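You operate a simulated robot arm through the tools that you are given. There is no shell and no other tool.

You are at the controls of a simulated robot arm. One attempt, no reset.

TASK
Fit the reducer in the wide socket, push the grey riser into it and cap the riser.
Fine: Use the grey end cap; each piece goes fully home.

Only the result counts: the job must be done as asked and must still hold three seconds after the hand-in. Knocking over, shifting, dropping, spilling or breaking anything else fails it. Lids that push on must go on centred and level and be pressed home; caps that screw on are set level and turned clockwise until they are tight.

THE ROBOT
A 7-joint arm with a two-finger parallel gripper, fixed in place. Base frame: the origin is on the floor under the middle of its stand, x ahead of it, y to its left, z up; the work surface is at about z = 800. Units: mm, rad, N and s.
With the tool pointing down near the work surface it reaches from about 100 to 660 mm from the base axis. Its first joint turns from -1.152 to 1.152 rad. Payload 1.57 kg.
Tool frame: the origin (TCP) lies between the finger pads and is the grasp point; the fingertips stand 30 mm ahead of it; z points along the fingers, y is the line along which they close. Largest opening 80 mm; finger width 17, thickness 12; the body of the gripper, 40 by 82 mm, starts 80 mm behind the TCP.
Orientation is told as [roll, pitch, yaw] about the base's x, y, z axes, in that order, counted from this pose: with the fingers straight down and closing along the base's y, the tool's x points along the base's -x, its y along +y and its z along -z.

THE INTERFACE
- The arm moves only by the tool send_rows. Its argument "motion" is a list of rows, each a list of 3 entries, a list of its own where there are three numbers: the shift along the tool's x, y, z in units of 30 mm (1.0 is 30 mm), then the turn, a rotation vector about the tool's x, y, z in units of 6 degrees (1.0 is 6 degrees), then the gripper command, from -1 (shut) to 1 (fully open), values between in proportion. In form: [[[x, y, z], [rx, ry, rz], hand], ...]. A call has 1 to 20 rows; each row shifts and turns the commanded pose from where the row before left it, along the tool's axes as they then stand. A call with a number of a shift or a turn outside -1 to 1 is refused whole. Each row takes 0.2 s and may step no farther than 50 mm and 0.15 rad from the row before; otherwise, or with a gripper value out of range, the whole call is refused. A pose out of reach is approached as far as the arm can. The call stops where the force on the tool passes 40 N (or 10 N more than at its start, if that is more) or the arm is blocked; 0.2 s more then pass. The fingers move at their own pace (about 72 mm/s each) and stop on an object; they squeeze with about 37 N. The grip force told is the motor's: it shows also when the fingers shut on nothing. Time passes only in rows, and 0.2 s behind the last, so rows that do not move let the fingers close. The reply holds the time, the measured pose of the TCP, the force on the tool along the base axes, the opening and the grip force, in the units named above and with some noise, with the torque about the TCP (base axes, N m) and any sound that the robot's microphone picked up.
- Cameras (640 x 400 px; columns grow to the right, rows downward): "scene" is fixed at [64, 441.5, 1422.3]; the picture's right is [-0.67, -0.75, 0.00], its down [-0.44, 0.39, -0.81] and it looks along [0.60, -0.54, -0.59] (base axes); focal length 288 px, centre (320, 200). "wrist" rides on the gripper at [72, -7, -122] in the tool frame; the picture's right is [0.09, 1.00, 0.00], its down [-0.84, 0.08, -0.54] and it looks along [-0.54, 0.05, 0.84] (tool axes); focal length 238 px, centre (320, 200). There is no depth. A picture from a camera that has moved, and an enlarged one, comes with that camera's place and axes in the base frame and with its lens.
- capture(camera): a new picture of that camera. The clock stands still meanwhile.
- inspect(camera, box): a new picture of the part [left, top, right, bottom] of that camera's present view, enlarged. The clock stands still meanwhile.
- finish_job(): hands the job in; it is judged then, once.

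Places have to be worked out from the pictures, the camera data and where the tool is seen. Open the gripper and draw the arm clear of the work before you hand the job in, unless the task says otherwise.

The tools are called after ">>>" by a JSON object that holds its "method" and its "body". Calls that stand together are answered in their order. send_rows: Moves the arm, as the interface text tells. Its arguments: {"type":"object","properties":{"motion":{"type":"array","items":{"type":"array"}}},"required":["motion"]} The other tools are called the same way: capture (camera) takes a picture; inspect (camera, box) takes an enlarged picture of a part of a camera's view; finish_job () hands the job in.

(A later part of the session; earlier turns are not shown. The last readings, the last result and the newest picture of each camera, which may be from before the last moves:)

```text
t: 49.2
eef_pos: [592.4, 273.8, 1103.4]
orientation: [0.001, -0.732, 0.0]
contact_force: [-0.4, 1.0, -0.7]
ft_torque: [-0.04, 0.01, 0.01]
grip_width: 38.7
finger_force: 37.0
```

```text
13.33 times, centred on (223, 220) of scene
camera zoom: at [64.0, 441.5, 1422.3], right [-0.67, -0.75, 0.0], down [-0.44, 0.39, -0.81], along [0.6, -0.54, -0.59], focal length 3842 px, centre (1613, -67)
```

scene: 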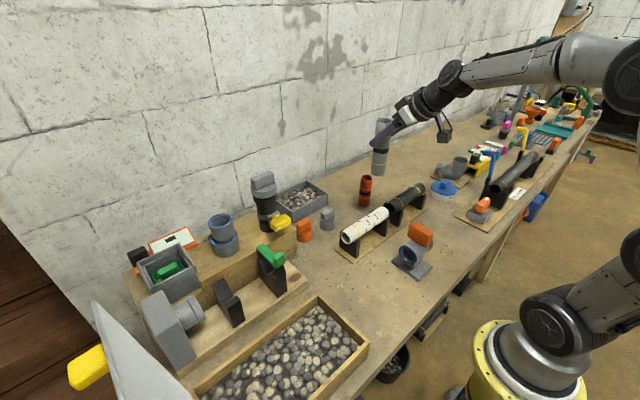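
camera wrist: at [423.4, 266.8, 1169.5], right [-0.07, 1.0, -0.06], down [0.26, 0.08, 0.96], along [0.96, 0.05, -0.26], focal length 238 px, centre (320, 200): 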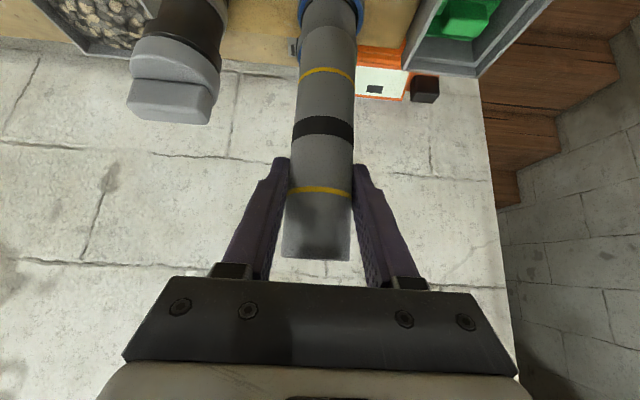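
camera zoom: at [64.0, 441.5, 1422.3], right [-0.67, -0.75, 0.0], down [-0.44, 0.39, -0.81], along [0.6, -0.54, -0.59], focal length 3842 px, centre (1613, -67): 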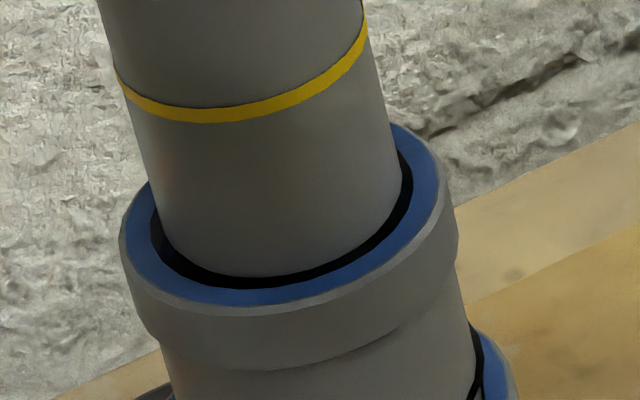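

Gaps look even on both sides in both views. I lower 4 mm to enter the bell and check the force.

>>> {"method": "send_rows", "body": {"motion": [[[0.0446, 0, 0.0495], [0, 0, 0], -1], [[0.0446, 0, 0.0495], [0, 0, 0], -1], [[0, 0, 0], [0, 0, 0], -1]]}}

>>> {"method": "inspect", "body": {"camera": "wrist", "box": [264, 0, 392, 80]}}

>>> {"method": "inspect", "body": {"camera": "scene", "box": [199, 205, 247, 235]}}

```text
t: 50.0
eef_pos: [591.6, 274.6, 1100.7]
orientation: [-0.001, -0.734, 0.001]
contact_force: [-0.2, -0.3, 0.6]
ft_torque: [-0.01, 0.04, 0.0]
grip_width: 38.8
finger_force: 37.3
```

```text
5.00 times, centred on (328, 40) of wrist
camera zoom: at [455.8, 267.2, 1141.8], right [-0.07, 1.0, -0.06], down [0.26, 0.08, 0.96], along [0.96, 0.05, -0.26], focal length 1192 px, centre (280, 1000)
```

zoom: 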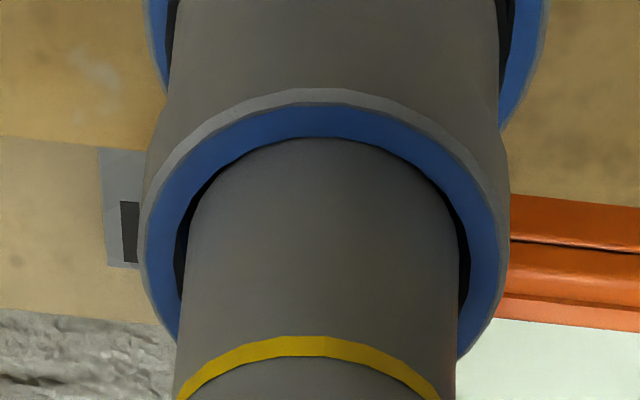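

```text
13.33 times, centred on (223, 220) of scene
camera zoom: at [64.0, 441.5, 1422.3], right [-0.67, -0.75, 0.0], down [-0.44, 0.39, -0.81], along [0.6, -0.54, -0.59], focal length 3842 px, centre (1613, -67)
```

zoom: 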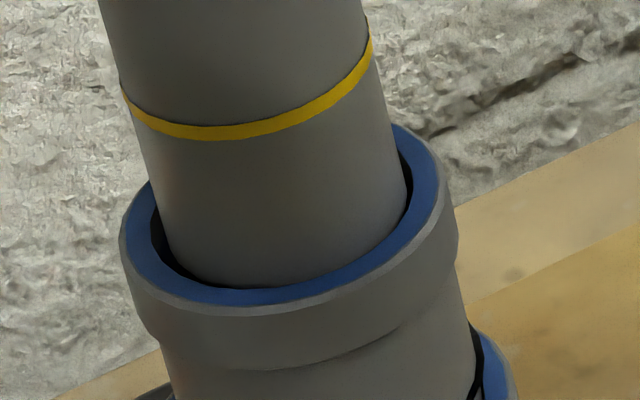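

The riser has entered the bell and sits close to the −x wall. I shift +0.8 mm in x and continue down 6 mm.

>>> {"method": "send_rows", "body": {"motion": [[[-0.0198, 0, 0.0178], [0, 0, 0], -1], [[0.0669, 0, 0.0743], [0, 0, 0], -1], [[0.0669, 0, 0.0743], [0, 0, 0], -1], [[0, 0, 0], [0, 0, 0], -1]]}}

>>> {"method": "inspect", "body": {"camera": "wrist", "box": [264, 0, 392, 80]}}

>>> {"method": "inspect", "body": {"camera": "scene", "box": [199, 205, 247, 235]}}

```text
t: 51.0
eef_pos: [591.8, 274.3, 1094.5]
orientation: [0.0, -0.733, 0.001]
contact_force: [-0.8, -0.1, 0.0]
ft_torque: [0.03, 0.01, -0.04]
grip_width: 38.8
finger_force: 37.0
```

```text
5.00 times, centred on (328, 40) of wrist
camera zoom: at [456.1, 267.4, 1136.0], right [-0.07, 1.0, -0.06], down [0.26, 0.08, 0.96], along [0.96, 0.05, -0.26], focal length 1192 px, centre (280, 1000)
```

zoom: 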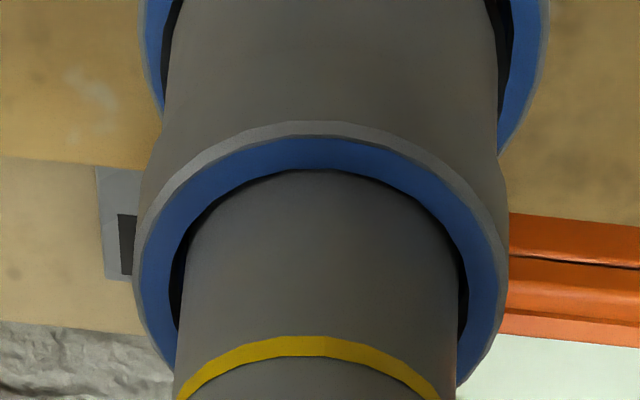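

```text
13.33 times, centred on (223, 220) of scene
camera zoom: at [63.9, 441.5, 1422.3], right [-0.67, -0.75, 0.0], down [-0.44, 0.39, -0.81], along [0.6, -0.54, -0.59], focal length 3842 px, centre (1613, -67)
```

zoom: 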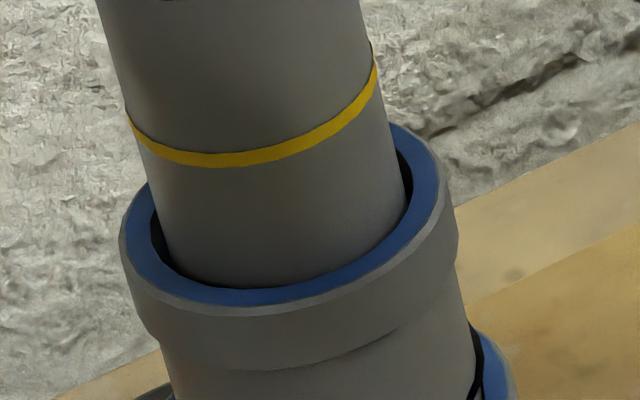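

About 8 mm in with zero force. I add +0.3 mm x and push on down 18 mm.

>>> {"method": "send_rows", "body": {"motion": [[[0.0595, 0, 0.081], [0, 0, 0], -1], [[0.0669, 0, 0.0743], [0, 0, 0], -1], [[0.0669, 0, 0.0743], [0, 0, 0], -1], [[0.0669, 0, 0.0743], [0, 0, 0], -1], [[0.0669, 0, 0.0743], [0, 0, 0], -1], [[0.0669, 0, 0.0743], [0, 0, 0], -1], [[0, 0, 0], [0, 0, 0], -1]]}}

>>> {"method": "inspect", "body": {"camera": "wrist", "box": [256, 0, 400, 90]}}

>>> {"method": "inspect", "body": {"camera": "scene", "box": [193, 203, 257, 243]}}

```text
t: 52.6
eef_pos: [591.2, 274.1, 1077.7]
orientation: [0.0, -0.733, 0.002]
contact_force: [0.3, 0.0, 6.4]
ft_torque: [-0.02, -0.03, 0.02]
grip_width: 38.6
finger_force: 37.0
```

```text
4.44 times, centred on (328, 45) of wrist
camera zoom: at [456.0, 267.5, 1118.9], right [-0.07, 1.0, -0.06], down [0.26, 0.08, 0.96], along [0.96, 0.05, -0.26], focal length 1059 px, centre (284, 889)
```

zoom: 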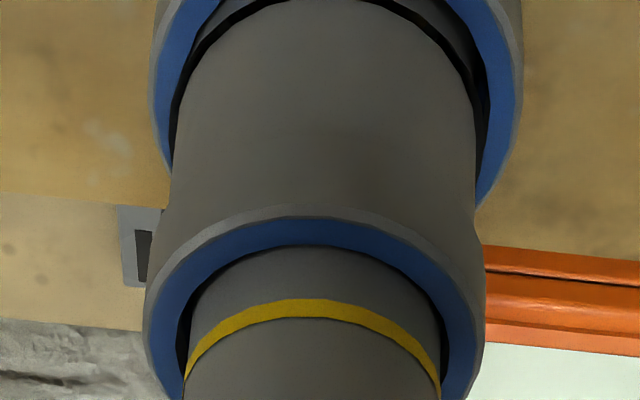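

```text
10.00 times, centred on (225, 223) of scene
camera zoom: at [63.8, 441.4, 1422.3], right [-0.67, -0.75, 0.0], down [-0.44, 0.39, -0.81], along [0.6, -0.54, -0.59], focal length 2882 px, centre (1270, -30)
```

zoom: 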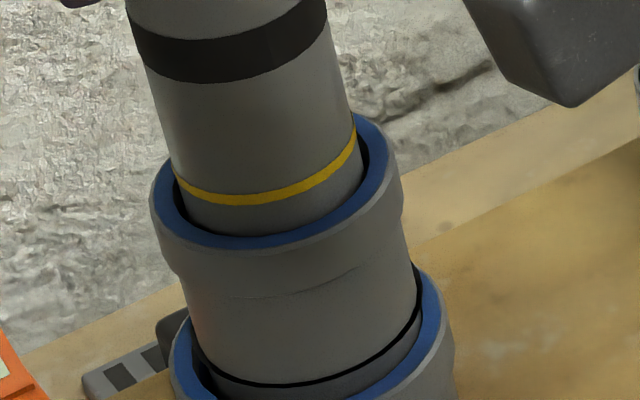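

Friction is 6 N, and the yellow mark is about 8–9 mm above the rim. I continue in 2.5 mm steps until it stops.

>>> {"method": "send_rows", "body": {"motion": [[[0.0557, 0, 0.0619], [0, 0, 0], -1], [[0.0557, 0, 0.0619], [0, 0, 0], -1], [[0.0557, 0, 0.0619], [0, 0, 0], -1], [[0, 0, 0], [0, 0, 0], -1]]}}

>>> {"method": "inspect", "body": {"camera": "wrist", "box": [256, 0, 400, 90]}}

>>> {"method": "inspect", "body": {"camera": "scene", "box": [193, 203, 257, 243]}}

```text
t: 53.6
eef_pos: [592.6, 273.9, 1068.9]
orientation: [0.0, -0.733, 0.0]
contact_force: [-0.4, 0.2, 6.5]
ft_torque: [0.0, 0.02, -0.01]
grip_width: 38.6
finger_force: 36.8
```

```text
4.44 times, centred on (328, 45) of wrist
camera zoom: at [455.8, 267.3, 1111.1], right [-0.07, 1.0, -0.06], down [0.26, 0.08, 0.96], along [0.96, 0.05, -0.26], focal length 1059 px, centre (284, 889)
```

zoom: 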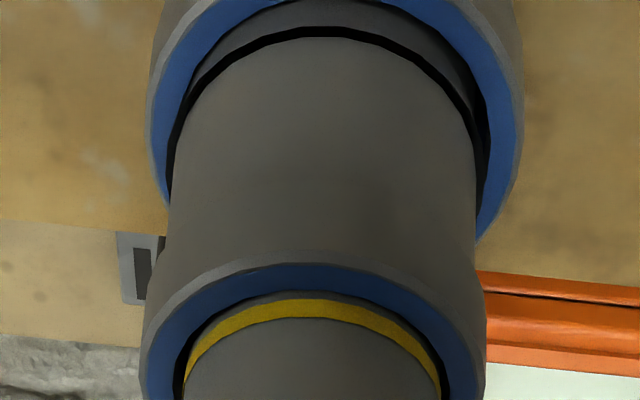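

```text
10.00 times, centred on (225, 223) of scene
camera zoom: at [63.8, 441.4, 1422.3], right [-0.67, -0.75, 0.0], down [-0.44, 0.39, -0.81], along [0.6, -0.54, -0.59], focal length 2882 px, centre (1270, -30)
```

zoom: 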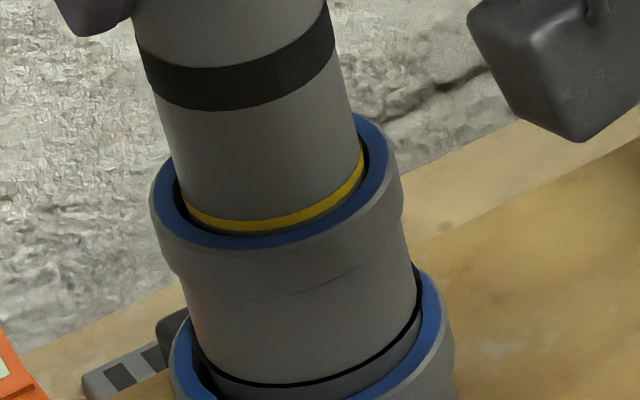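

The yellow mark is nearly at the rim and it is still sliding at 6.5 N. I continue in 2 mm steps to find the hard stop.

>>> {"method": "send_rows", "body": {"motion": [[[0.0446, 0, 0.0495], [0, 0, 0], -1], [[0.0446, 0, 0.0495], [0, 0, 0], -1], [[0, 0, 0], [0, 0, 0], -1]]}}

>>> {"method": "inspect", "body": {"camera": "wrist", "box": [256, 0, 400, 90]}}

>>> {"method": "inspect", "body": {"camera": "scene", "box": [193, 203, 257, 243]}}

```text
t: 54.4
eef_pos: [592.7, 274.1, 1066.3]
orientation: [0.002, -0.735, 0.001]
contact_force: [-2.6, -0.4, 10.9]
ft_torque: [-0.06, 0.16, -0.05]
grip_width: 38.7
finger_force: 36.5
```

```text
4.44 times, centred on (328, 45) of wrist
camera zoom: at [456.3, 267.2, 1107.8], right [-0.07, 1.0, -0.06], down [0.26, 0.08, 0.96], along [0.96, 0.05, -0.26], focal length 1059 px, centre (284, 889)
```

zoom: 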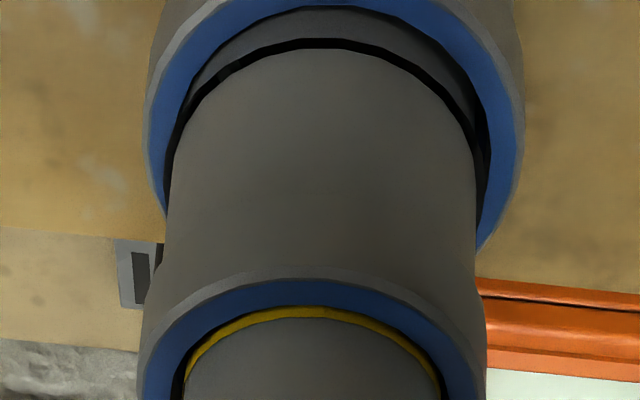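

```text
10.00 times, centred on (225, 223) of scene
camera zoom: at [63.7, 441.4, 1422.3], right [-0.67, -0.75, 0.0], down [-0.44, 0.39, -0.81], along [0.6, -0.54, -0.59], focal length 2882 px, centre (1270, -30)
```

zoom: 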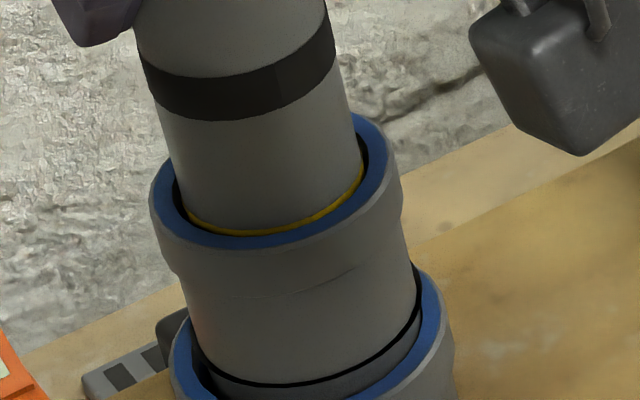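

Force is rising (11 N) with the mark at the rim. I press further to confirm the stop and to press the reducer down as well.

>>> {"method": "send_rows", "body": {"motion": [[[0.0446, 0, 0.0495], [0, 0, 0], -1], [[0.0446, 0, 0.0495], [0, 0, 0], -1], [[0.0446, 0, 0.0495], [0, 0, 0], -1], [[0, 0, 0], [0, 0, 0], -1]]}}

>>> {"method": "inspect", "body": {"camera": "wrist", "box": [256, 0, 400, 90]}}

>>> {"method": "inspect", "body": {"camera": "scene", "box": [193, 203, 257, 243]}}

```text
t: 55.4
eef_pos: [592.3, 274.3, 1065.7]
orientation: [0.009, -0.744, -0.004]
contact_force: [-1.2, -0.2, 24.9]
ft_torque: [-0.12, 0.07, 0.0]
grip_width: 38.7
finger_force: 36.4
```

```text
4.44 times, centred on (328, 45) of wrist
camera zoom: at [456.7, 266.9, 1105.6], right [-0.07, 1.0, -0.06], down [0.25, 0.07, 0.97], along [0.97, 0.05, -0.25], focal length 1059 px, centre (284, 889)
```

zoom: 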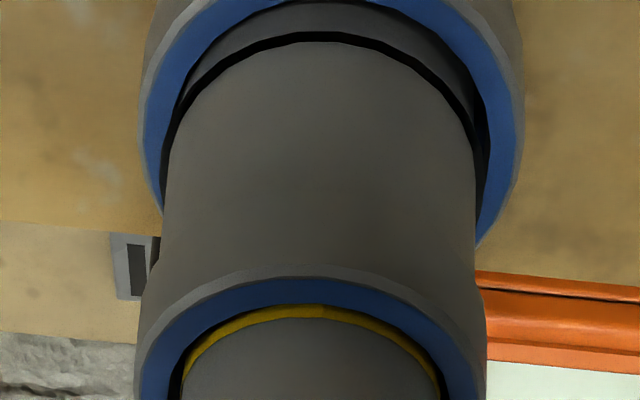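

```text
10.00 times, centred on (225, 223) of scene
camera zoom: at [63.5, 441.2, 1422.4], right [-0.67, -0.75, 0.0], down [-0.44, 0.39, -0.81], along [0.6, -0.54, -0.59], focal length 2882 px, centre (1270, -30)
```

zoom: 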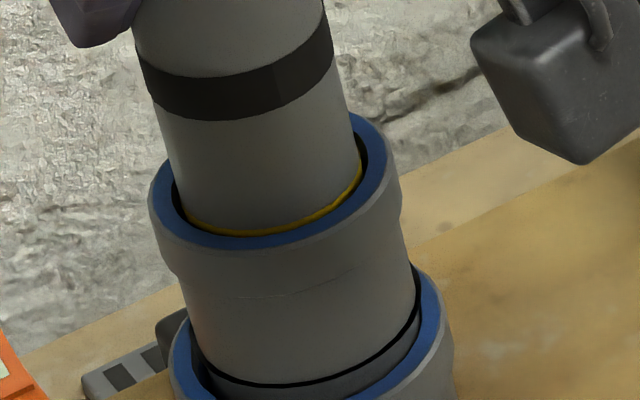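

The riser is at a hard stop: 25 N with no motion, mark at the rim, about 35 mm deep. The reducer also took that 25 N without moving, so both are on their shoulders. I unload before releasing.

>>> {"method": "send_rows", "body": {"motion": [[[-0.067, 0, -0.0745], [0, 0, 0], -1], [[-0.05, 0, -0.0555], [0, 0, 0], -1], [[0, 0, 0], [0, 0, 0], -1]]}}

```text
t: 56.2
eef_pos: [591.7, 273.4, 1065.2]
orientation: [0.003, -0.736, 0.001]
contact_force: [3.5, 1.2, 14.4]
ft_torque: [0.02, -0.67, 0.04]
grip_width: 38.5
finger_force: 37.2
```

There are still 14 N down on the tool; I raise the command slightly more.

>>> {"method": "send_rows", "body": {"motion": [[[-0.06, 0, -0.067], [0, 0, 0], -1], [[0, 0, 0], [0, 0, 0], -1]]}}

```text
t: 56.8
eef_pos: [592.0, 273.4, 1066.4]
orientation: [0.001, -0.731, 0.002]
contact_force: [7.4, 2.7, 5.7]
ft_torque: [0.25, -0.86, 0.0]
grip_width: 38.6
finger_force: 37.2
```

The small residual side load comes from the arm's own flexing. I open the fingers gently and watch the riser.

>>> {"method": "send_rows", "body": {"motion": [[[0, 0, 0], [0, 0, 0], 0.15], [[0, 0, 0], [0, 0, 0], 0.4], [[0, 0, 0], [0, 0, 0], 0.7], [[0, 0, 0], [0, 0, 0], 0.7]]}}

>>> {"method": "capture", "body": {"camera": "wrist"}}

>>> {"method": "inspect", "body": {"camera": "scene", "box": [180, 170, 270, 245]}}

```text
t: 57.8
eef_pos: [591.3, 273.6, 1067.4]
orientation: [-0.001, -0.733, 0.001]
contact_force: [-0.1, 0.1, -0.3]
ft_torque: [0.02, -0.01, -0.01]
grip_width: 67.6
finger_force: 0.1
```

```text
taken
camera wrist: at [456.3, 267.0, 1108.7], right [-0.07, 1.0, -0.06], down [0.26, 0.08, 0.96], along [0.96, 0.05, -0.26], focal length 238 px, centre (320, 200)
```

wrist: 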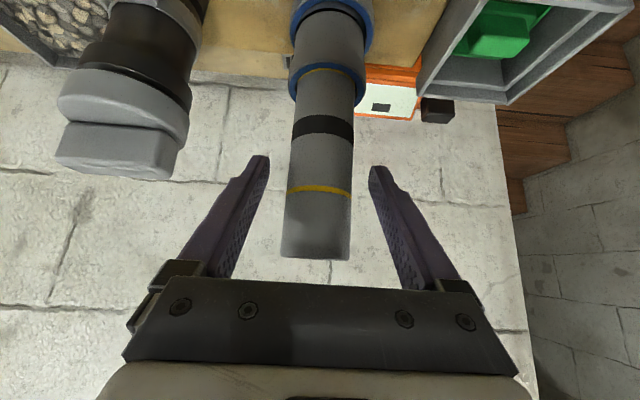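

```text
5.33 times, centred on (225, 208) of scene
camera zoom: at [64.0, 441.5, 1422.3], right [-0.67, -0.75, 0.0], down [-0.44, 0.39, -0.81], along [0.6, -0.54, -0.59], focal length 1537 px, centre (827, 160)
```

zoom: 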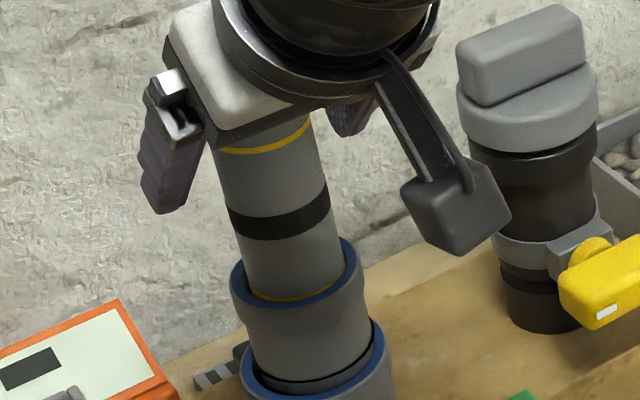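

The riser stands free and plumb in the reducer. I withdraw straight back along the tool axis, clear of the riser, then look at the stack.

>>> {"method": "send_rows", "body": {"motion": [[[0, 0, -0.5], [0, 0, 0], 0.9], [[0, 0, -1], [0, 0, 0], 1], [[0, 0, -1], [0, 0, 0], 1], [[0, 0, -1], [0, 0, 0], 1], [[0, 0, -1], [0, 0, 0], 1], [[0, 0, -0.5], [0, 0, 0], 1]]}}

>>> {"method": "capture", "body": {"camera": "wrist"}}

>>> {"method": "inspect", "body": {"camera": "scene", "box": [180, 165, 270, 255]}}

```text
t: 59.2
eef_pos: [491.8, 275.2, 1178.7]
orientation: [-0.001, -0.733, 0.0]
contact_force: [0.0, -0.4, -0.1]
ft_torque: [-0.05, 0.0, -0.01]
grip_width: 79.8
finger_force: 0.0
```

```text
taken
camera wrist: at [356.1, 268.7, 1220.3], right [-0.07, 1.0, -0.06], down [0.26, 0.08, 0.96], along [0.96, 0.05, -0.26], focal length 238 px, centre (320, 200)
```

wrist: 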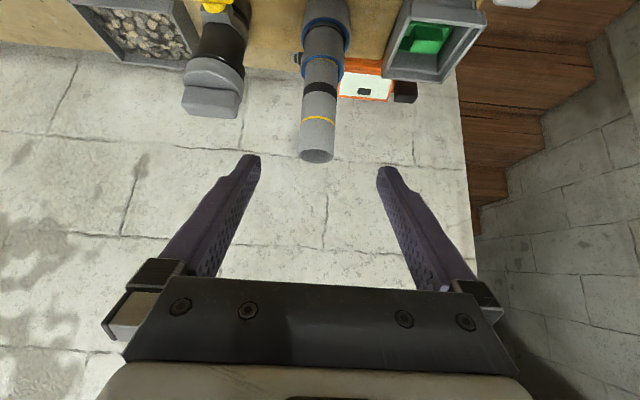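

```text
4.44 times, centred on (225, 210) of scene
camera zoom: at [63.9, 441.5, 1422.3], right [-0.67, -0.75, 0.0], down [-0.44, 0.39, -0.81], along [0.6, -0.54, -0.59], focal length 1281 px, centre (742, 156)
```

zoom: 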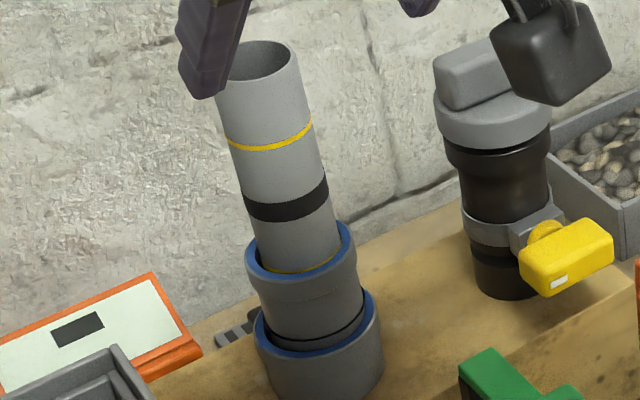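

The stack looks straight. I measure the riser's top rim closely in both cameras while nothing hides it.

>>> {"method": "inspect", "body": {"camera": "wrist", "box": [280, 110, 360, 170]}}

>>> {"method": "inspect", "body": {"camera": "scene", "box": [193, 165, 249, 200]}}

>>> {"method": "inspect", "body": {"camera": "scene", "box": [305, 195, 355, 235]}}

```text
6.67 times, centred on (320, 140) of wrist
camera zoom: at [356.1, 268.7, 1220.3], right [-0.07, 1.0, -0.06], down [0.26, 0.08, 0.96], along [0.96, 0.05, -0.26], focal length 1589 px, centre (320, 600)
```

zoom: 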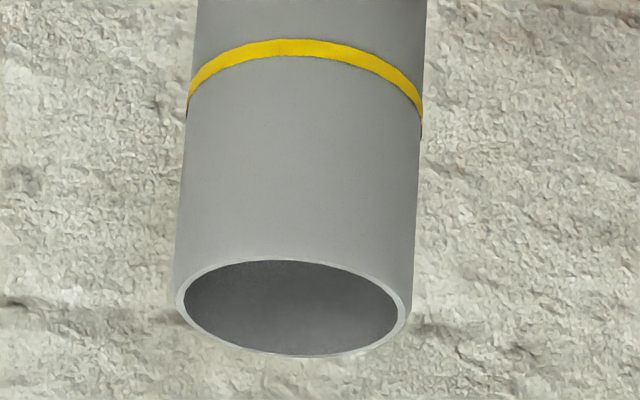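

```text
11.43 times, centred on (221, 182) of scene
camera zoom: at [63.9, 441.5, 1422.3], right [-0.67, -0.75, 0.0], down [-0.44, 0.39, -0.81], along [0.6, -0.54, -0.59], focal length 3293 px, centre (1451, 400)
```

zoom: 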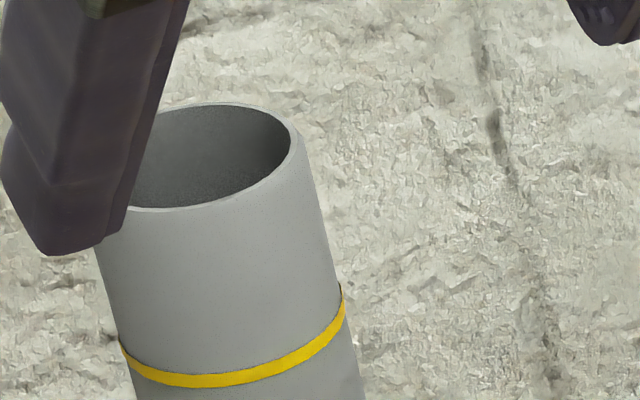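

```text
10.00 times, centred on (330, 215) of scene
camera zoom: at [63.9, 441.5, 1422.3], right [-0.67, -0.75, 0.0], down [-0.44, 0.39, -0.81], along [0.6, -0.54, -0.59], focal length 2882 px, centre (220, 50)
```

zoom: 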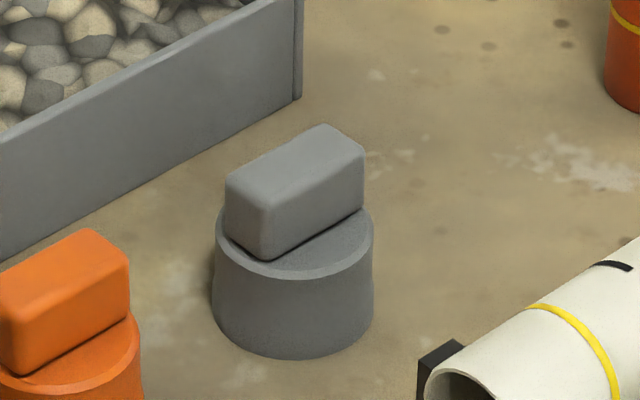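

The riser top is at about (596.5, 273.2, 1105). The grey cap is at about (578, −49), body z 800–833 with its tab to 860. To keep the wrist camera off the white pipe I will approach the cap with the tool leaning toward (+x, −y). I move there and yaw −45°.

>>> {"method": "send_rows", "body": {"motion": [[[0.1826, -0.957, 0.239], [0, 0, 0], 1], [[0.1826, -0.957, 0.239], [0, 0, 0], 1], [[0.1826, -0.957, 0.239], [0, 0, 0], 1], [[0.1826, -0.957, 0.239], [0, 0, 0], 1], [[0.1826, -0.957, 0.239], [0, 0, 0], 1], [[0.1826, -0.957, 0.239], [0, 0, 0], 1], [[0.1826, -0.957, 0.239], [0, 0, 0], 1], [[0.1826, -0.957, 0.239], [0, 0, 0], 1], [[0.1826, -0.957, 0.239], [0, 0, 0], 1], [[0.1826, -0.957, 0.239], [0, 0, 0], 1], [[0.1826, -0.957, 0.239], [0, 0, 0], 1], [[0, 0, 0], [0.7168, 0, 0.7963], 1], [[0, 0, 0], [0.7168, 0, 0.7963], 1], [[0, 0, 0], [0.7168, 0, 0.7963], 1], [[0, 0, 0], [0.7168, 0, 0.7963], 1], [[0, 0, 0], [0.7168, 0, 0.7963], 1], [[0, 0, 0], [0.7168, 0, 0.7963], 1], [[0, 0, 0], [0.7168, 0, 0.7963], 1]]}}

>>> {"method": "capture", "body": {"camera": "wrist"}}

>>> {"method": "capture", "body": {"camera": "scene"}}

```text
t: 63.0
eef_pos: [500.0, -41.5, 1078.8]
orientation: [-0.002, -0.734, -0.786]
contact_force: [-0.1, -0.5, -0.1]
ft_torque: [-0.02, 0.01, 0.01]
grip_width: 80.1
finger_force: 0.1
```

```text
taken
camera wrist: at [399.3, 49.4, 1120.8], right [0.66, 0.75, -0.06], down [0.24, -0.13, 0.96], along [0.72, -0.65, -0.26], focal length 238 px, centre (320, 200)
```

wrist: 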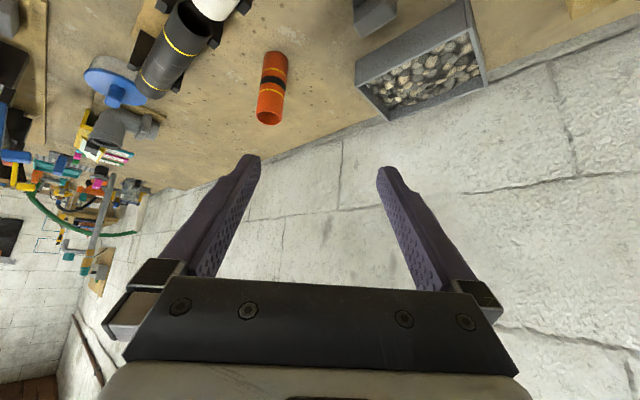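

```text
taken
```

scene: 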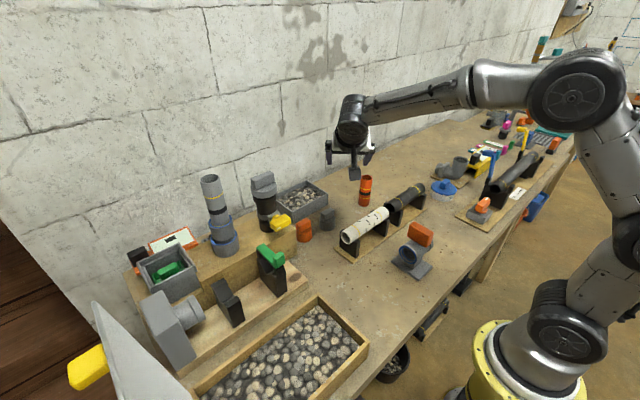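

Orientation is as wanted. I move to about 100 mm above the grasp pose over the grey cap and look.

>>> {"method": "send_rows", "body": {"motion": [[[0.352, 0.275, 0.797], [0, 0, 0], 1], [[0.352, 0.275, 0.797], [0, 0, 0], 1], [[0.352, 0.275, 0.797], [0, 0, 0], 1], [[0.352, 0.275, 0.797], [0, 0, 0], 1], [[0.352, 0.275, 0.797], [0, 0, 0], 1], [[0.352, 0.275, 0.797], [0, 0, 0], 1], [[0, 0, 0], [0, 0, 0], 1]]}}

>>> {"method": "capture", "body": {"camera": "wrist"}}

>>> {"method": "inspect", "body": {"camera": "scene", "box": [270, 140, 400, 240]}}

```text
t: 64.6
eef_pos: [569.4, -41.3, 930.7]
orientation: [0.0, -0.733, -0.785]
contact_force: [0.1, -0.1, 0.1]
ft_torque: [-0.02, -0.02, -0.01]
grip_width: 80.2
finger_force: 0.0
```

```text
taken
camera wrist: at [468.4, 49.4, 972.1], right [0.66, 0.75, -0.06], down [0.24, -0.13, 0.96], along [0.72, -0.65, -0.26], focal length 238 px, centre (320, 200)
```

wrist: 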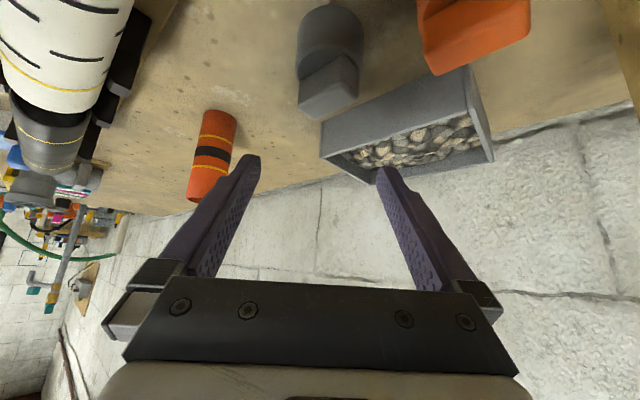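

```text
4.00 times, centred on (335, 190) of scene
camera zoom: at [64.0, 441.5, 1422.3], right [-0.67, -0.75, 0.0], down [-0.44, 0.39, -0.81], along [0.6, -0.54, -0.59], focal length 1153 px, centre (260, 240)
```

zoom: 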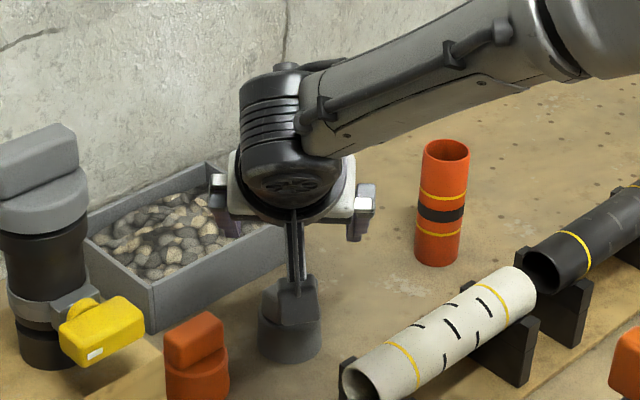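

The finger carriers would come within a few millimetres of the orange cap on this side. I raise again and turn to the other side (yaw about +65°), where the space left by the riser is free.

>>> {"method": "send_rows", "body": {"motion": [[[-0.669, 0, -0.743], [0, 0, 0], 1], [[-0.669, 0, -0.743], [0, 0, 0], 1], [[-0.669, 0, -0.743], [0, 0, 0], 1], [[-0.669, 0, -0.743], [0, 0, 0], 1], [[0, 0, 0], [-0.8177, 0, -0.908], 1], [[0, 0, 0], [-0.8177, 0, -0.908], 1], [[0, 0, 0], [-0.8177, 0, -0.908], 1], [[0, 0, 0], [-0.8177, 0, -0.908], 1], [[0, 0, 0], [-0.8177, 0, -0.908], 1], [[0, 0, 0], [-0.8177, 0, -0.908], 1], [[0, 0, 0], [-0.8177, 0, -0.908], 1], [[0, 0, 0], [-0.8177, 0, -0.908], 1], [[0, 0, 0], [-0.8177, 0, -0.908], 1], [[0, 0, 0], [-0.8177, 0, -0.908], 1], [[0, 0, 0], [-0.8177, 0, -0.908], 1], [[0, 0, 0], [-0.8177, 0, -0.908], 1], [[0, 0, 0], [-0.8177, 0, -0.908], 1], [[0, 0, 0], [-0.8177, 0, -0.908], 1], [[0, 0, 0], [-0.8177, 0, -0.908], 1]]}}

>>> {"method": "capture", "body": {"camera": "wrist"}}

>>> {"method": "capture", "body": {"camera": "scene"}}

```text
t: 68.6
eef_pos: [568.3, -40.6, 1050.3]
orientation: [0.001, -0.734, 1.14]
contact_force: [0.3, -0.3, -0.7]
ft_torque: [-0.02, -0.01, 0.0]
grip_width: 79.7
finger_force: 0.1
```

```text
taken
camera wrist: at [517.7, -166.2, 1092.1], right [-0.93, 0.36, -0.06], down [0.04, 0.27, 0.96], along [0.36, 0.9, -0.26], focal length 238 px, centre (320, 200)
```

wrist: 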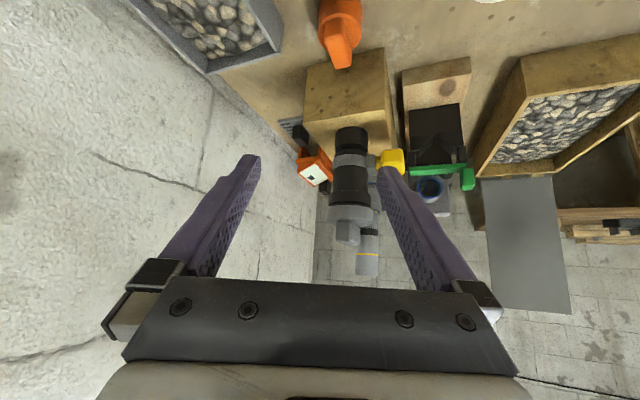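

```text
taken
```

scene: 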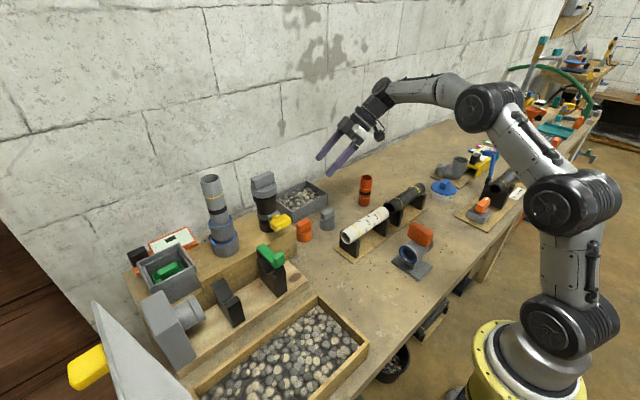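

Yaw is 65° with a clear approach side. I move to the pre-grasp position above the grey cap.

>>> {"method": "send_rows", "body": {"motion": [[[0.619, -0.082, 0.519], [0, 0, 0], 1], [[0.619, -0.082, 0.519], [0, 0, 0], 1], [[0.619, -0.082, 0.519], [0, 0, 0], 1], [[0.619, -0.082, 0.519], [0, 0, 0], 1], [[0.619, -0.082, 0.519], [0, 0, 0], 1], [[0, 0, 0], [0, 0, 0], 0.8]]}}

>>> {"method": "capture", "body": {"camera": "wrist"}}

>>> {"method": "inspect", "body": {"camera": "scene", "box": [270, 140, 400, 240]}}

```text
t: 70.0
eef_pos: [573.7, -61.8, 930.3]
orientation: [-0.001, -0.736, 1.135]
contact_force: [-0.4, 0.1, 0.3]
ft_torque: [0.01, 0.02, -0.01]
grip_width: 71.9
finger_force: 0.1
```

```text
taken
camera wrist: at [522.1, -187.4, 972.0], right [-0.93, 0.36, -0.06], down [0.04, 0.27, 0.96], along [0.36, 0.89, -0.26], focal length 238 px, centre (320, 200)
```

wrist: 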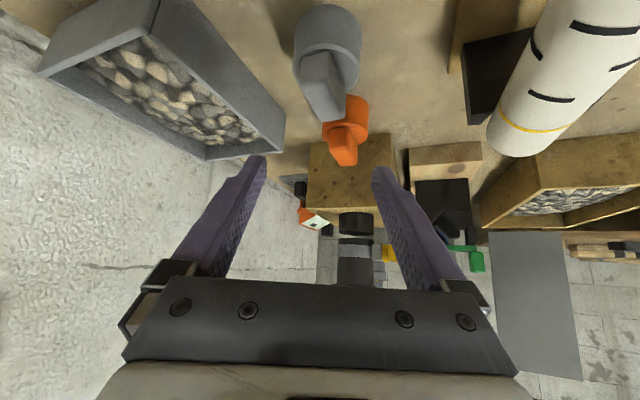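

```text
4.00 times, centred on (335, 190) of scene
camera zoom: at [64.0, 441.5, 1422.3], right [-0.67, -0.75, 0.0], down [-0.44, 0.39, -0.81], along [0.6, -0.54, -0.59], focal length 1153 px, centre (260, 240)
```

zoom: 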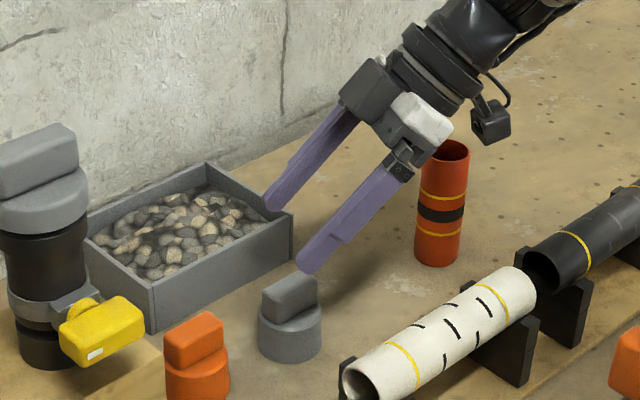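

The bin wall is at x ≥ 651 and the fingers stay below x ≈ 630, so it is clear. The cap sits on the finger mid-plane. I descend to the grasp height on the cap's body.

>>> {"method": "send_rows", "body": {"motion": [[[0.521, 0.012, 0.578], [0, 0, 0], 0.8], [[0.521, 0.012, 0.578], [0, 0, 0], 0.8], [[0.521, 0.012, 0.578], [0, 0, 0], 0.8], [[0.521, 0.012, 0.578], [0, 0, 0], 0.8], [[0, 0, 0], [0, 0, 0], 0.8]]}}

>>> {"method": "capture", "body": {"camera": "wrist"}}

>>> {"method": "inspect", "body": {"camera": "scene", "box": [270, 160, 400, 250]}}

```text
t: 71.2
eef_pos: [571.1, -59.6, 836.1]
orientation: [0.0, -0.733, 1.136]
contact_force: [-0.1, -0.7, 0.1]
ft_torque: [-0.04, 0.01, -0.03]
grip_width: 71.9
finger_force: 0.2
```

```text
taken
camera wrist: at [519.6, -185.2, 878.5], right [-0.93, 0.36, -0.06], down [0.04, 0.27, 0.96], along [0.36, 0.89, -0.26], focal length 238 px, centre (320, 200)
```

wrist: 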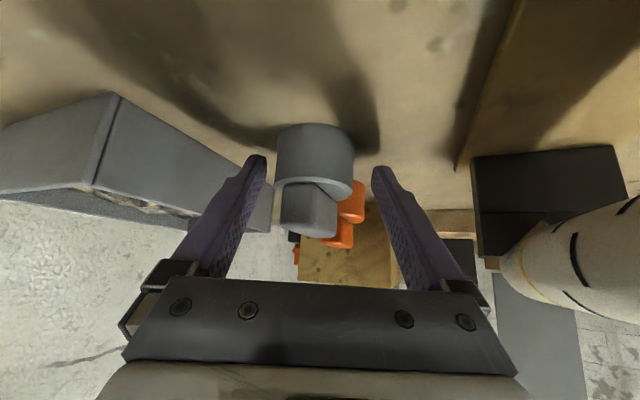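

```text
4.44 times, centred on (335, 205) of scene
camera zoom: at [64.0, 441.5, 1422.3], right [-0.67, -0.75, 0.0], down [-0.44, 0.39, -0.81], along [0.6, -0.54, -0.59], focal length 1281 px, centre (253, 178)
```

zoom: 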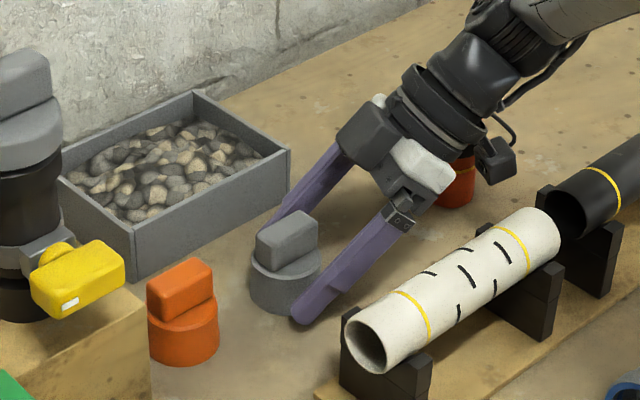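

The fingers straddle the cap without contact, and the cap is about 3 mm toward tool −y. I shift by that and close.

>>> {"method": "send_rows", "body": {"motion": [[[0, -0.09, 0], [0, 0, 0], 0.8], [[0, 0, 0], [0, 0, 0], -1], [[0, 0, 0], [0, 0, 0], -1], [[0, 0, 0], [0, 0, 0], -1], [[0, 0, 0], [0, 0, 0], -1]]}}

>>> {"method": "inspect", "body": {"camera": "wrist", "box": [240, 90, 400, 260]}}

>>> {"method": "inspect", "body": {"camera": "scene", "box": [300, 190, 370, 240]}}

```text
t: 72.4
eef_pos: [574.3, -61.8, 837.3]
orientation: [0.0, -0.732, 1.137]
contact_force: [0.4, 0.1, -0.4]
ft_torque: [-0.01, 0.0, -0.03]
grip_width: 51.7
finger_force: 36.8
```

```text
2.35 times, centred on (320, 175) of wrist
camera zoom: at [522.5, -187.0, 878.7], right [-0.93, 0.36, -0.06], down [0.04, 0.27, 0.96], along [0.36, 0.89, -0.26], focal length 561 px, centre (320, 259)
```

zoom: 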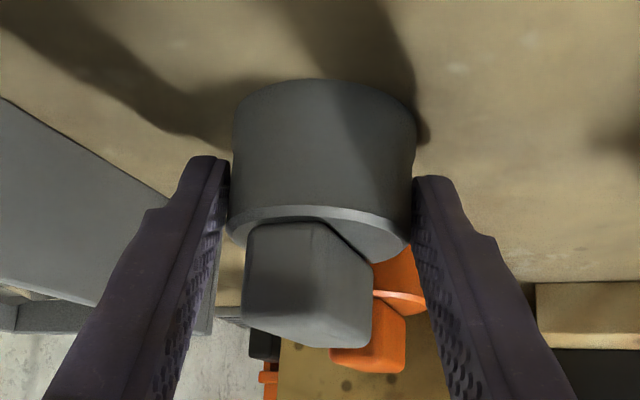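

```text
8.00 times, centred on (335, 215) of scene
camera zoom: at [64.0, 441.5, 1422.3], right [-0.67, -0.75, 0.0], down [-0.44, 0.39, -0.81], along [0.6, -0.54, -0.59], focal length 2305 px, centre (200, 80)
```

zoom: 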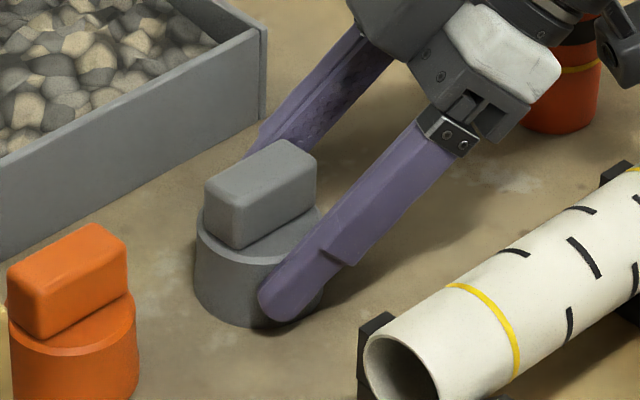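

The cap is held firmly by its body (51.7 mm). I lift it 210 mm and turn the tool back to yaw ≈ 0.

>>> {"method": "send_rows", "body": {"motion": [[[-0.167, 0, -0.186], [0, 0, 0], -1], [[-0.5, 0, -0.556], [0, 0, 0], -1], [[-0.669, 0, -0.743], [0, 0, 0], -1], [[-0.669, 0, -0.743], [0, 0, 0], -1], [[-0.669, 0, -0.743], [0, 0, 0], -1], [[-0.669, 0, -0.743], [0, 0, 0], -1], [[-0.669, 0, -0.743], [0, 0, 0], -1], [[-0.669, 0, -0.743], [0, 0, 0], -1], [[0, 0, 0], [0.8095, 0, 0.899], -1], [[0, 0, 0], [0.8095, 0, 0.899], -1], [[0, 0, 0], [0.8095, 0, 0.899], -1], [[0, 0, 0], [0.8095, 0, 0.899], -1], [[0, 0, 0], [0.8095, 0, 0.899], -1], [[0, 0, 0], [0.8095, 0, 0.899], -1], [[0, 0, 0], [0.8095, 0, 0.899], -1], [[0, 0, 0], [0.8095, 0, 0.899], -1], [[0, 0, 0], [0.8095, 0, 0.899], -1]]}}

>>> {"method": "capture", "body": {"camera": "wrist"}}

>>> {"method": "capture", "body": {"camera": "scene"}}

```text
t: 76.0
eef_pos: [574.6, -62.7, 1047.7]
orientation: [-0.001, -0.736, -0.004]
contact_force: [0.6, 0.0, -0.4]
ft_torque: [0.03, 0.03, 0.01]
grip_width: 51.8
finger_force: 37.0
```

```text
taken
camera wrist: at [439.4, -68.2, 1088.6], right [-0.06, 1.0, -0.06], down [0.26, 0.08, 0.96], along [0.96, 0.05, -0.26], focal length 238 px, centre (320, 200)
```

wrist: 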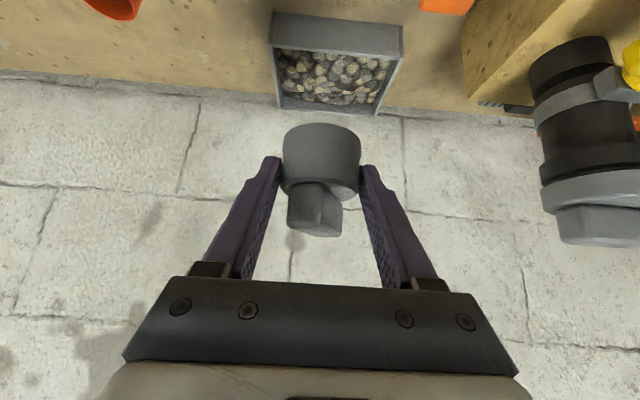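

```text
taken
```

scene: 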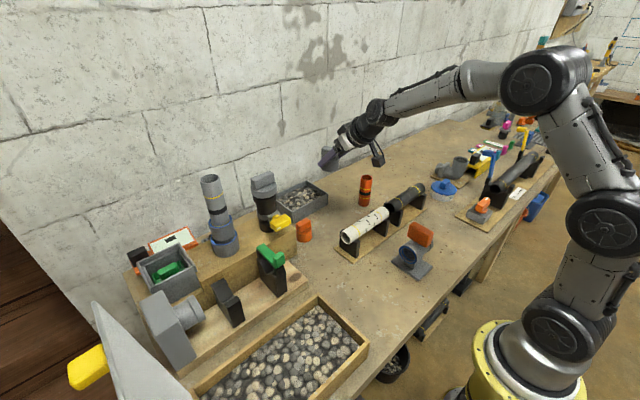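

The cap hangs upright at yaw 0. I raise it, draw back to x ≈ 480 and traverse to y ≈ 273, above everything else.

>>> {"method": "send_rows", "body": {"motion": [[[-0.0814, 0, -0.877], [0, 0, 0], -1], [[-0.0814, 0, -0.877], [0, 0, 0], -1], [[-0.0814, 0, -0.877], [0, 0, 0], -1], [[-0.0814, 0, -0.877], [0, 0, 0], -1], [[-0.0814, 0, -0.877], [0, 0, 0], -1], [[-0.0814, 0, -0.877], [0, 0, 0], -1], [[0, 0.933, 0], [0, 0, 0], -1], [[0, 0.933, 0], [0, 0, 0], -1], [[0, 0.933, 0], [0, 0, 0], -1], [[0, 0.933, 0], [0, 0, 0], -1], [[0, 0.933, 0], [0, 0, 0], -1], [[0, 0.933, 0], [0, 0, 0], -1], [[0, 0.933, 0], [0, 0, 0], -1], [[0, 0.933, 0], [0, 0, 0], -1], [[0, 0.933, 0], [0, 0, 0], -1], [[0, 0.933, 0], [0, 0, 0], -1], [[0, 0.933, 0], [0, 0, 0], -1], [[0, 0.933, 0], [0, 0, 0], -1], [[0, 0, 0], [0, 0, 0], -1]]}}

>>> {"method": "capture", "body": {"camera": "wrist"}}

>>> {"method": "inspect", "body": {"camera": "scene", "box": [170, 120, 290, 260]}}

```text
t: 80.0
eef_pos: [483.0, 274.2, 1173.9]
orientation: [0.001, -0.735, -0.007]
contact_force: [-0.5, -0.1, -1.1]
ft_torque: [0.0, 0.02, -0.01]
grip_width: 51.4
finger_force: 36.4
```

```text
taken
camera wrist: at [347.0, 268.0, 1215.2], right [-0.06, 1.0, -0.06], down [0.26, 0.08, 0.96], along [0.96, 0.05, -0.26], focal length 238 px, centre (320, 200)
```

wrist: 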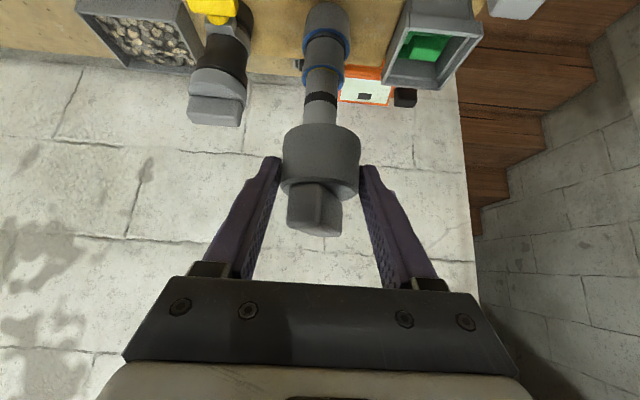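

```text
2.86 times, centred on (230, 190) of scene
camera zoom: at [64.0, 441.5, 1422.3], right [-0.67, -0.75, 0.0], down [-0.44, 0.39, -0.81], along [0.6, -0.54, -0.59], focal length 823 px, centre (577, 229)
```

zoom: 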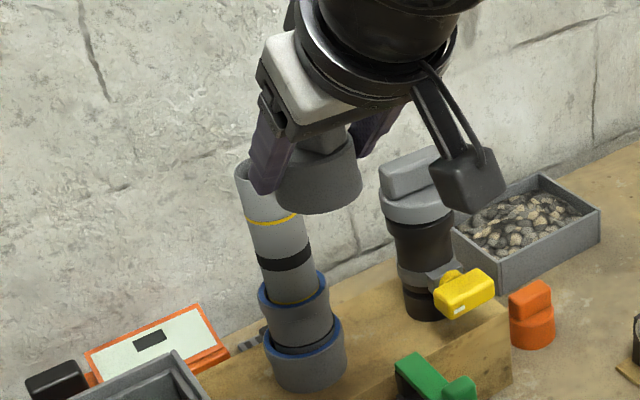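

The cap bottom is at about 1137, some 32 mm above the riser top. I move forward 100 mm to bring the cap over the riser and measure.

>>> {"method": "send_rows", "body": {"motion": [[[-0.619, 0, 0.5575], [0, 0, 0], -1], [[-0.619, 0, 0.5575], [0, 0, 0], -1], [[-0.619, 0, 0.5575], [0, 0, 0], -1], [[-0.619, 0, 0.5575], [0, 0, 0], -1], [[0, 0, 0], [0, 0, 0], -1]]}}

>>> {"method": "inspect", "body": {"camera": "wrist", "box": [256, 40, 400, 130]}}

>>> {"method": "inspect", "body": {"camera": "scene", "box": [181, 150, 261, 200]}}

>>> {"method": "capture", "body": {"camera": "scene"}}

```text
t: 81.2
eef_pos: [581.5, 275.0, 1175.3]
orientation: [0.001, -0.733, -0.006]
contact_force: [0.2, -0.2, -0.9]
ft_torque: [-0.02, -0.01, 0.01]
grip_width: 51.4
finger_force: 37.3
```

```text
4.44 times, centred on (328, 85) of wrist
camera zoom: at [446.1, 268.3, 1217.2], right [-0.06, 1.0, -0.06], down [0.26, 0.08, 0.96], along [0.96, 0.05, -0.26], focal length 1059 px, centre (284, 711)
```

zoom: 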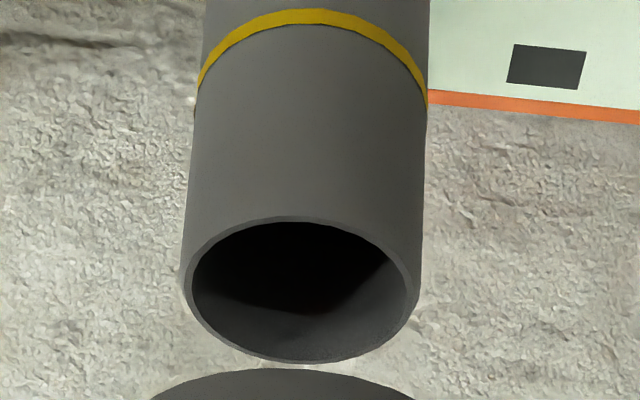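

```text
8.00 times, centred on (221, 175) of scene
camera zoom: at [64.0, 441.5, 1422.3], right [-0.67, -0.75, 0.0], down [-0.44, 0.39, -0.81], along [0.6, -0.54, -0.59], focal length 2305 px, centre (1112, 400)
```

zoom: 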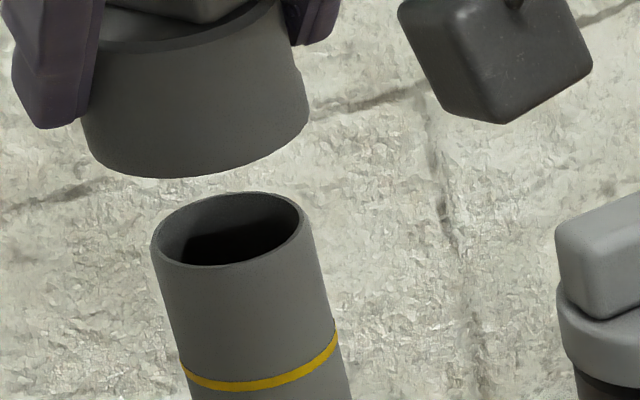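

```text
taken
```

scene: 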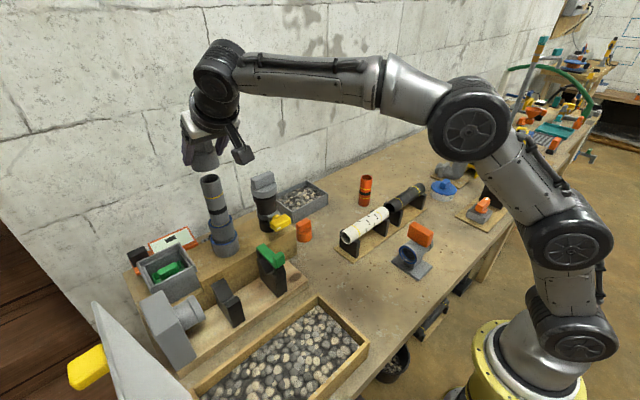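

The riser top is at about (597, 273.6, 1104) and the cap axis at about (596, 274.7), 33 mm above it. I trim slightly and lower 24 mm for a closer comparison.

>>> {"method": "send_rows", "body": {"motion": [[[0.2615, -0.0167, 0.303], [0, 0, 0], -1], [[0.2615, -0.0167, 0.303], [0, 0, 0], -1], [[0, 0, 0], [0, 0, 0], -1]]}}

>>> {"method": "inspect", "body": {"camera": "wrist", "box": [256, 70, 400, 160]}}

>>> {"method": "inspect", "body": {"camera": "scene", "box": [185, 155, 249, 195]}}

```text
t: 82.0
eef_pos: [581.3, 272.7, 1149.8]
orientation: [-0.001, -0.733, -0.006]
contact_force: [-0.1, -0.6, -0.3]
ft_torque: [0.0, 0.01, 0.02]
grip_width: 51.5
finger_force: 37.2
```

```text
4.44 times, centred on (328, 115) of wrist
camera zoom: at [445.8, 266.7, 1191.8], right [-0.06, 1.0, -0.06], down [0.26, 0.08, 0.96], along [0.96, 0.05, -0.26], focal length 1059 px, centre (284, 578)
```

zoom: 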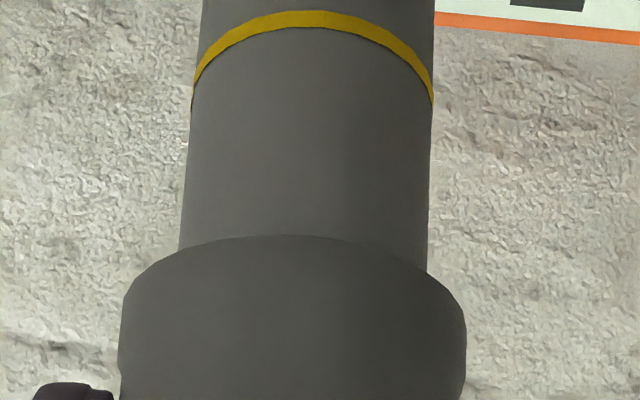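

```text
10.00 times, centred on (217, 175) of scene
camera zoom: at [64.0, 441.5, 1422.3], right [-0.67, -0.75, 0.0], down [-0.44, 0.39, -0.81], along [0.6, -0.54, -0.59], focal length 2882 px, centre (1350, 450)
```

zoom: 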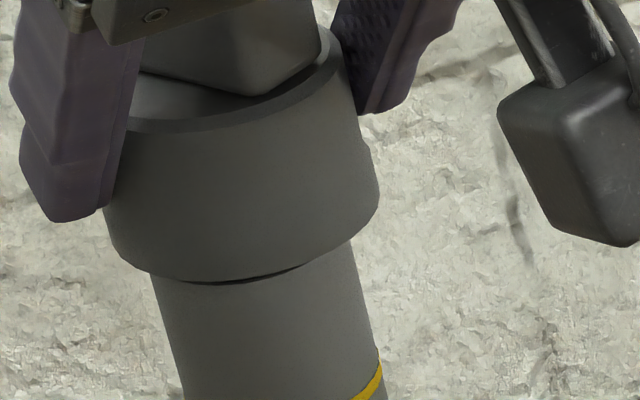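

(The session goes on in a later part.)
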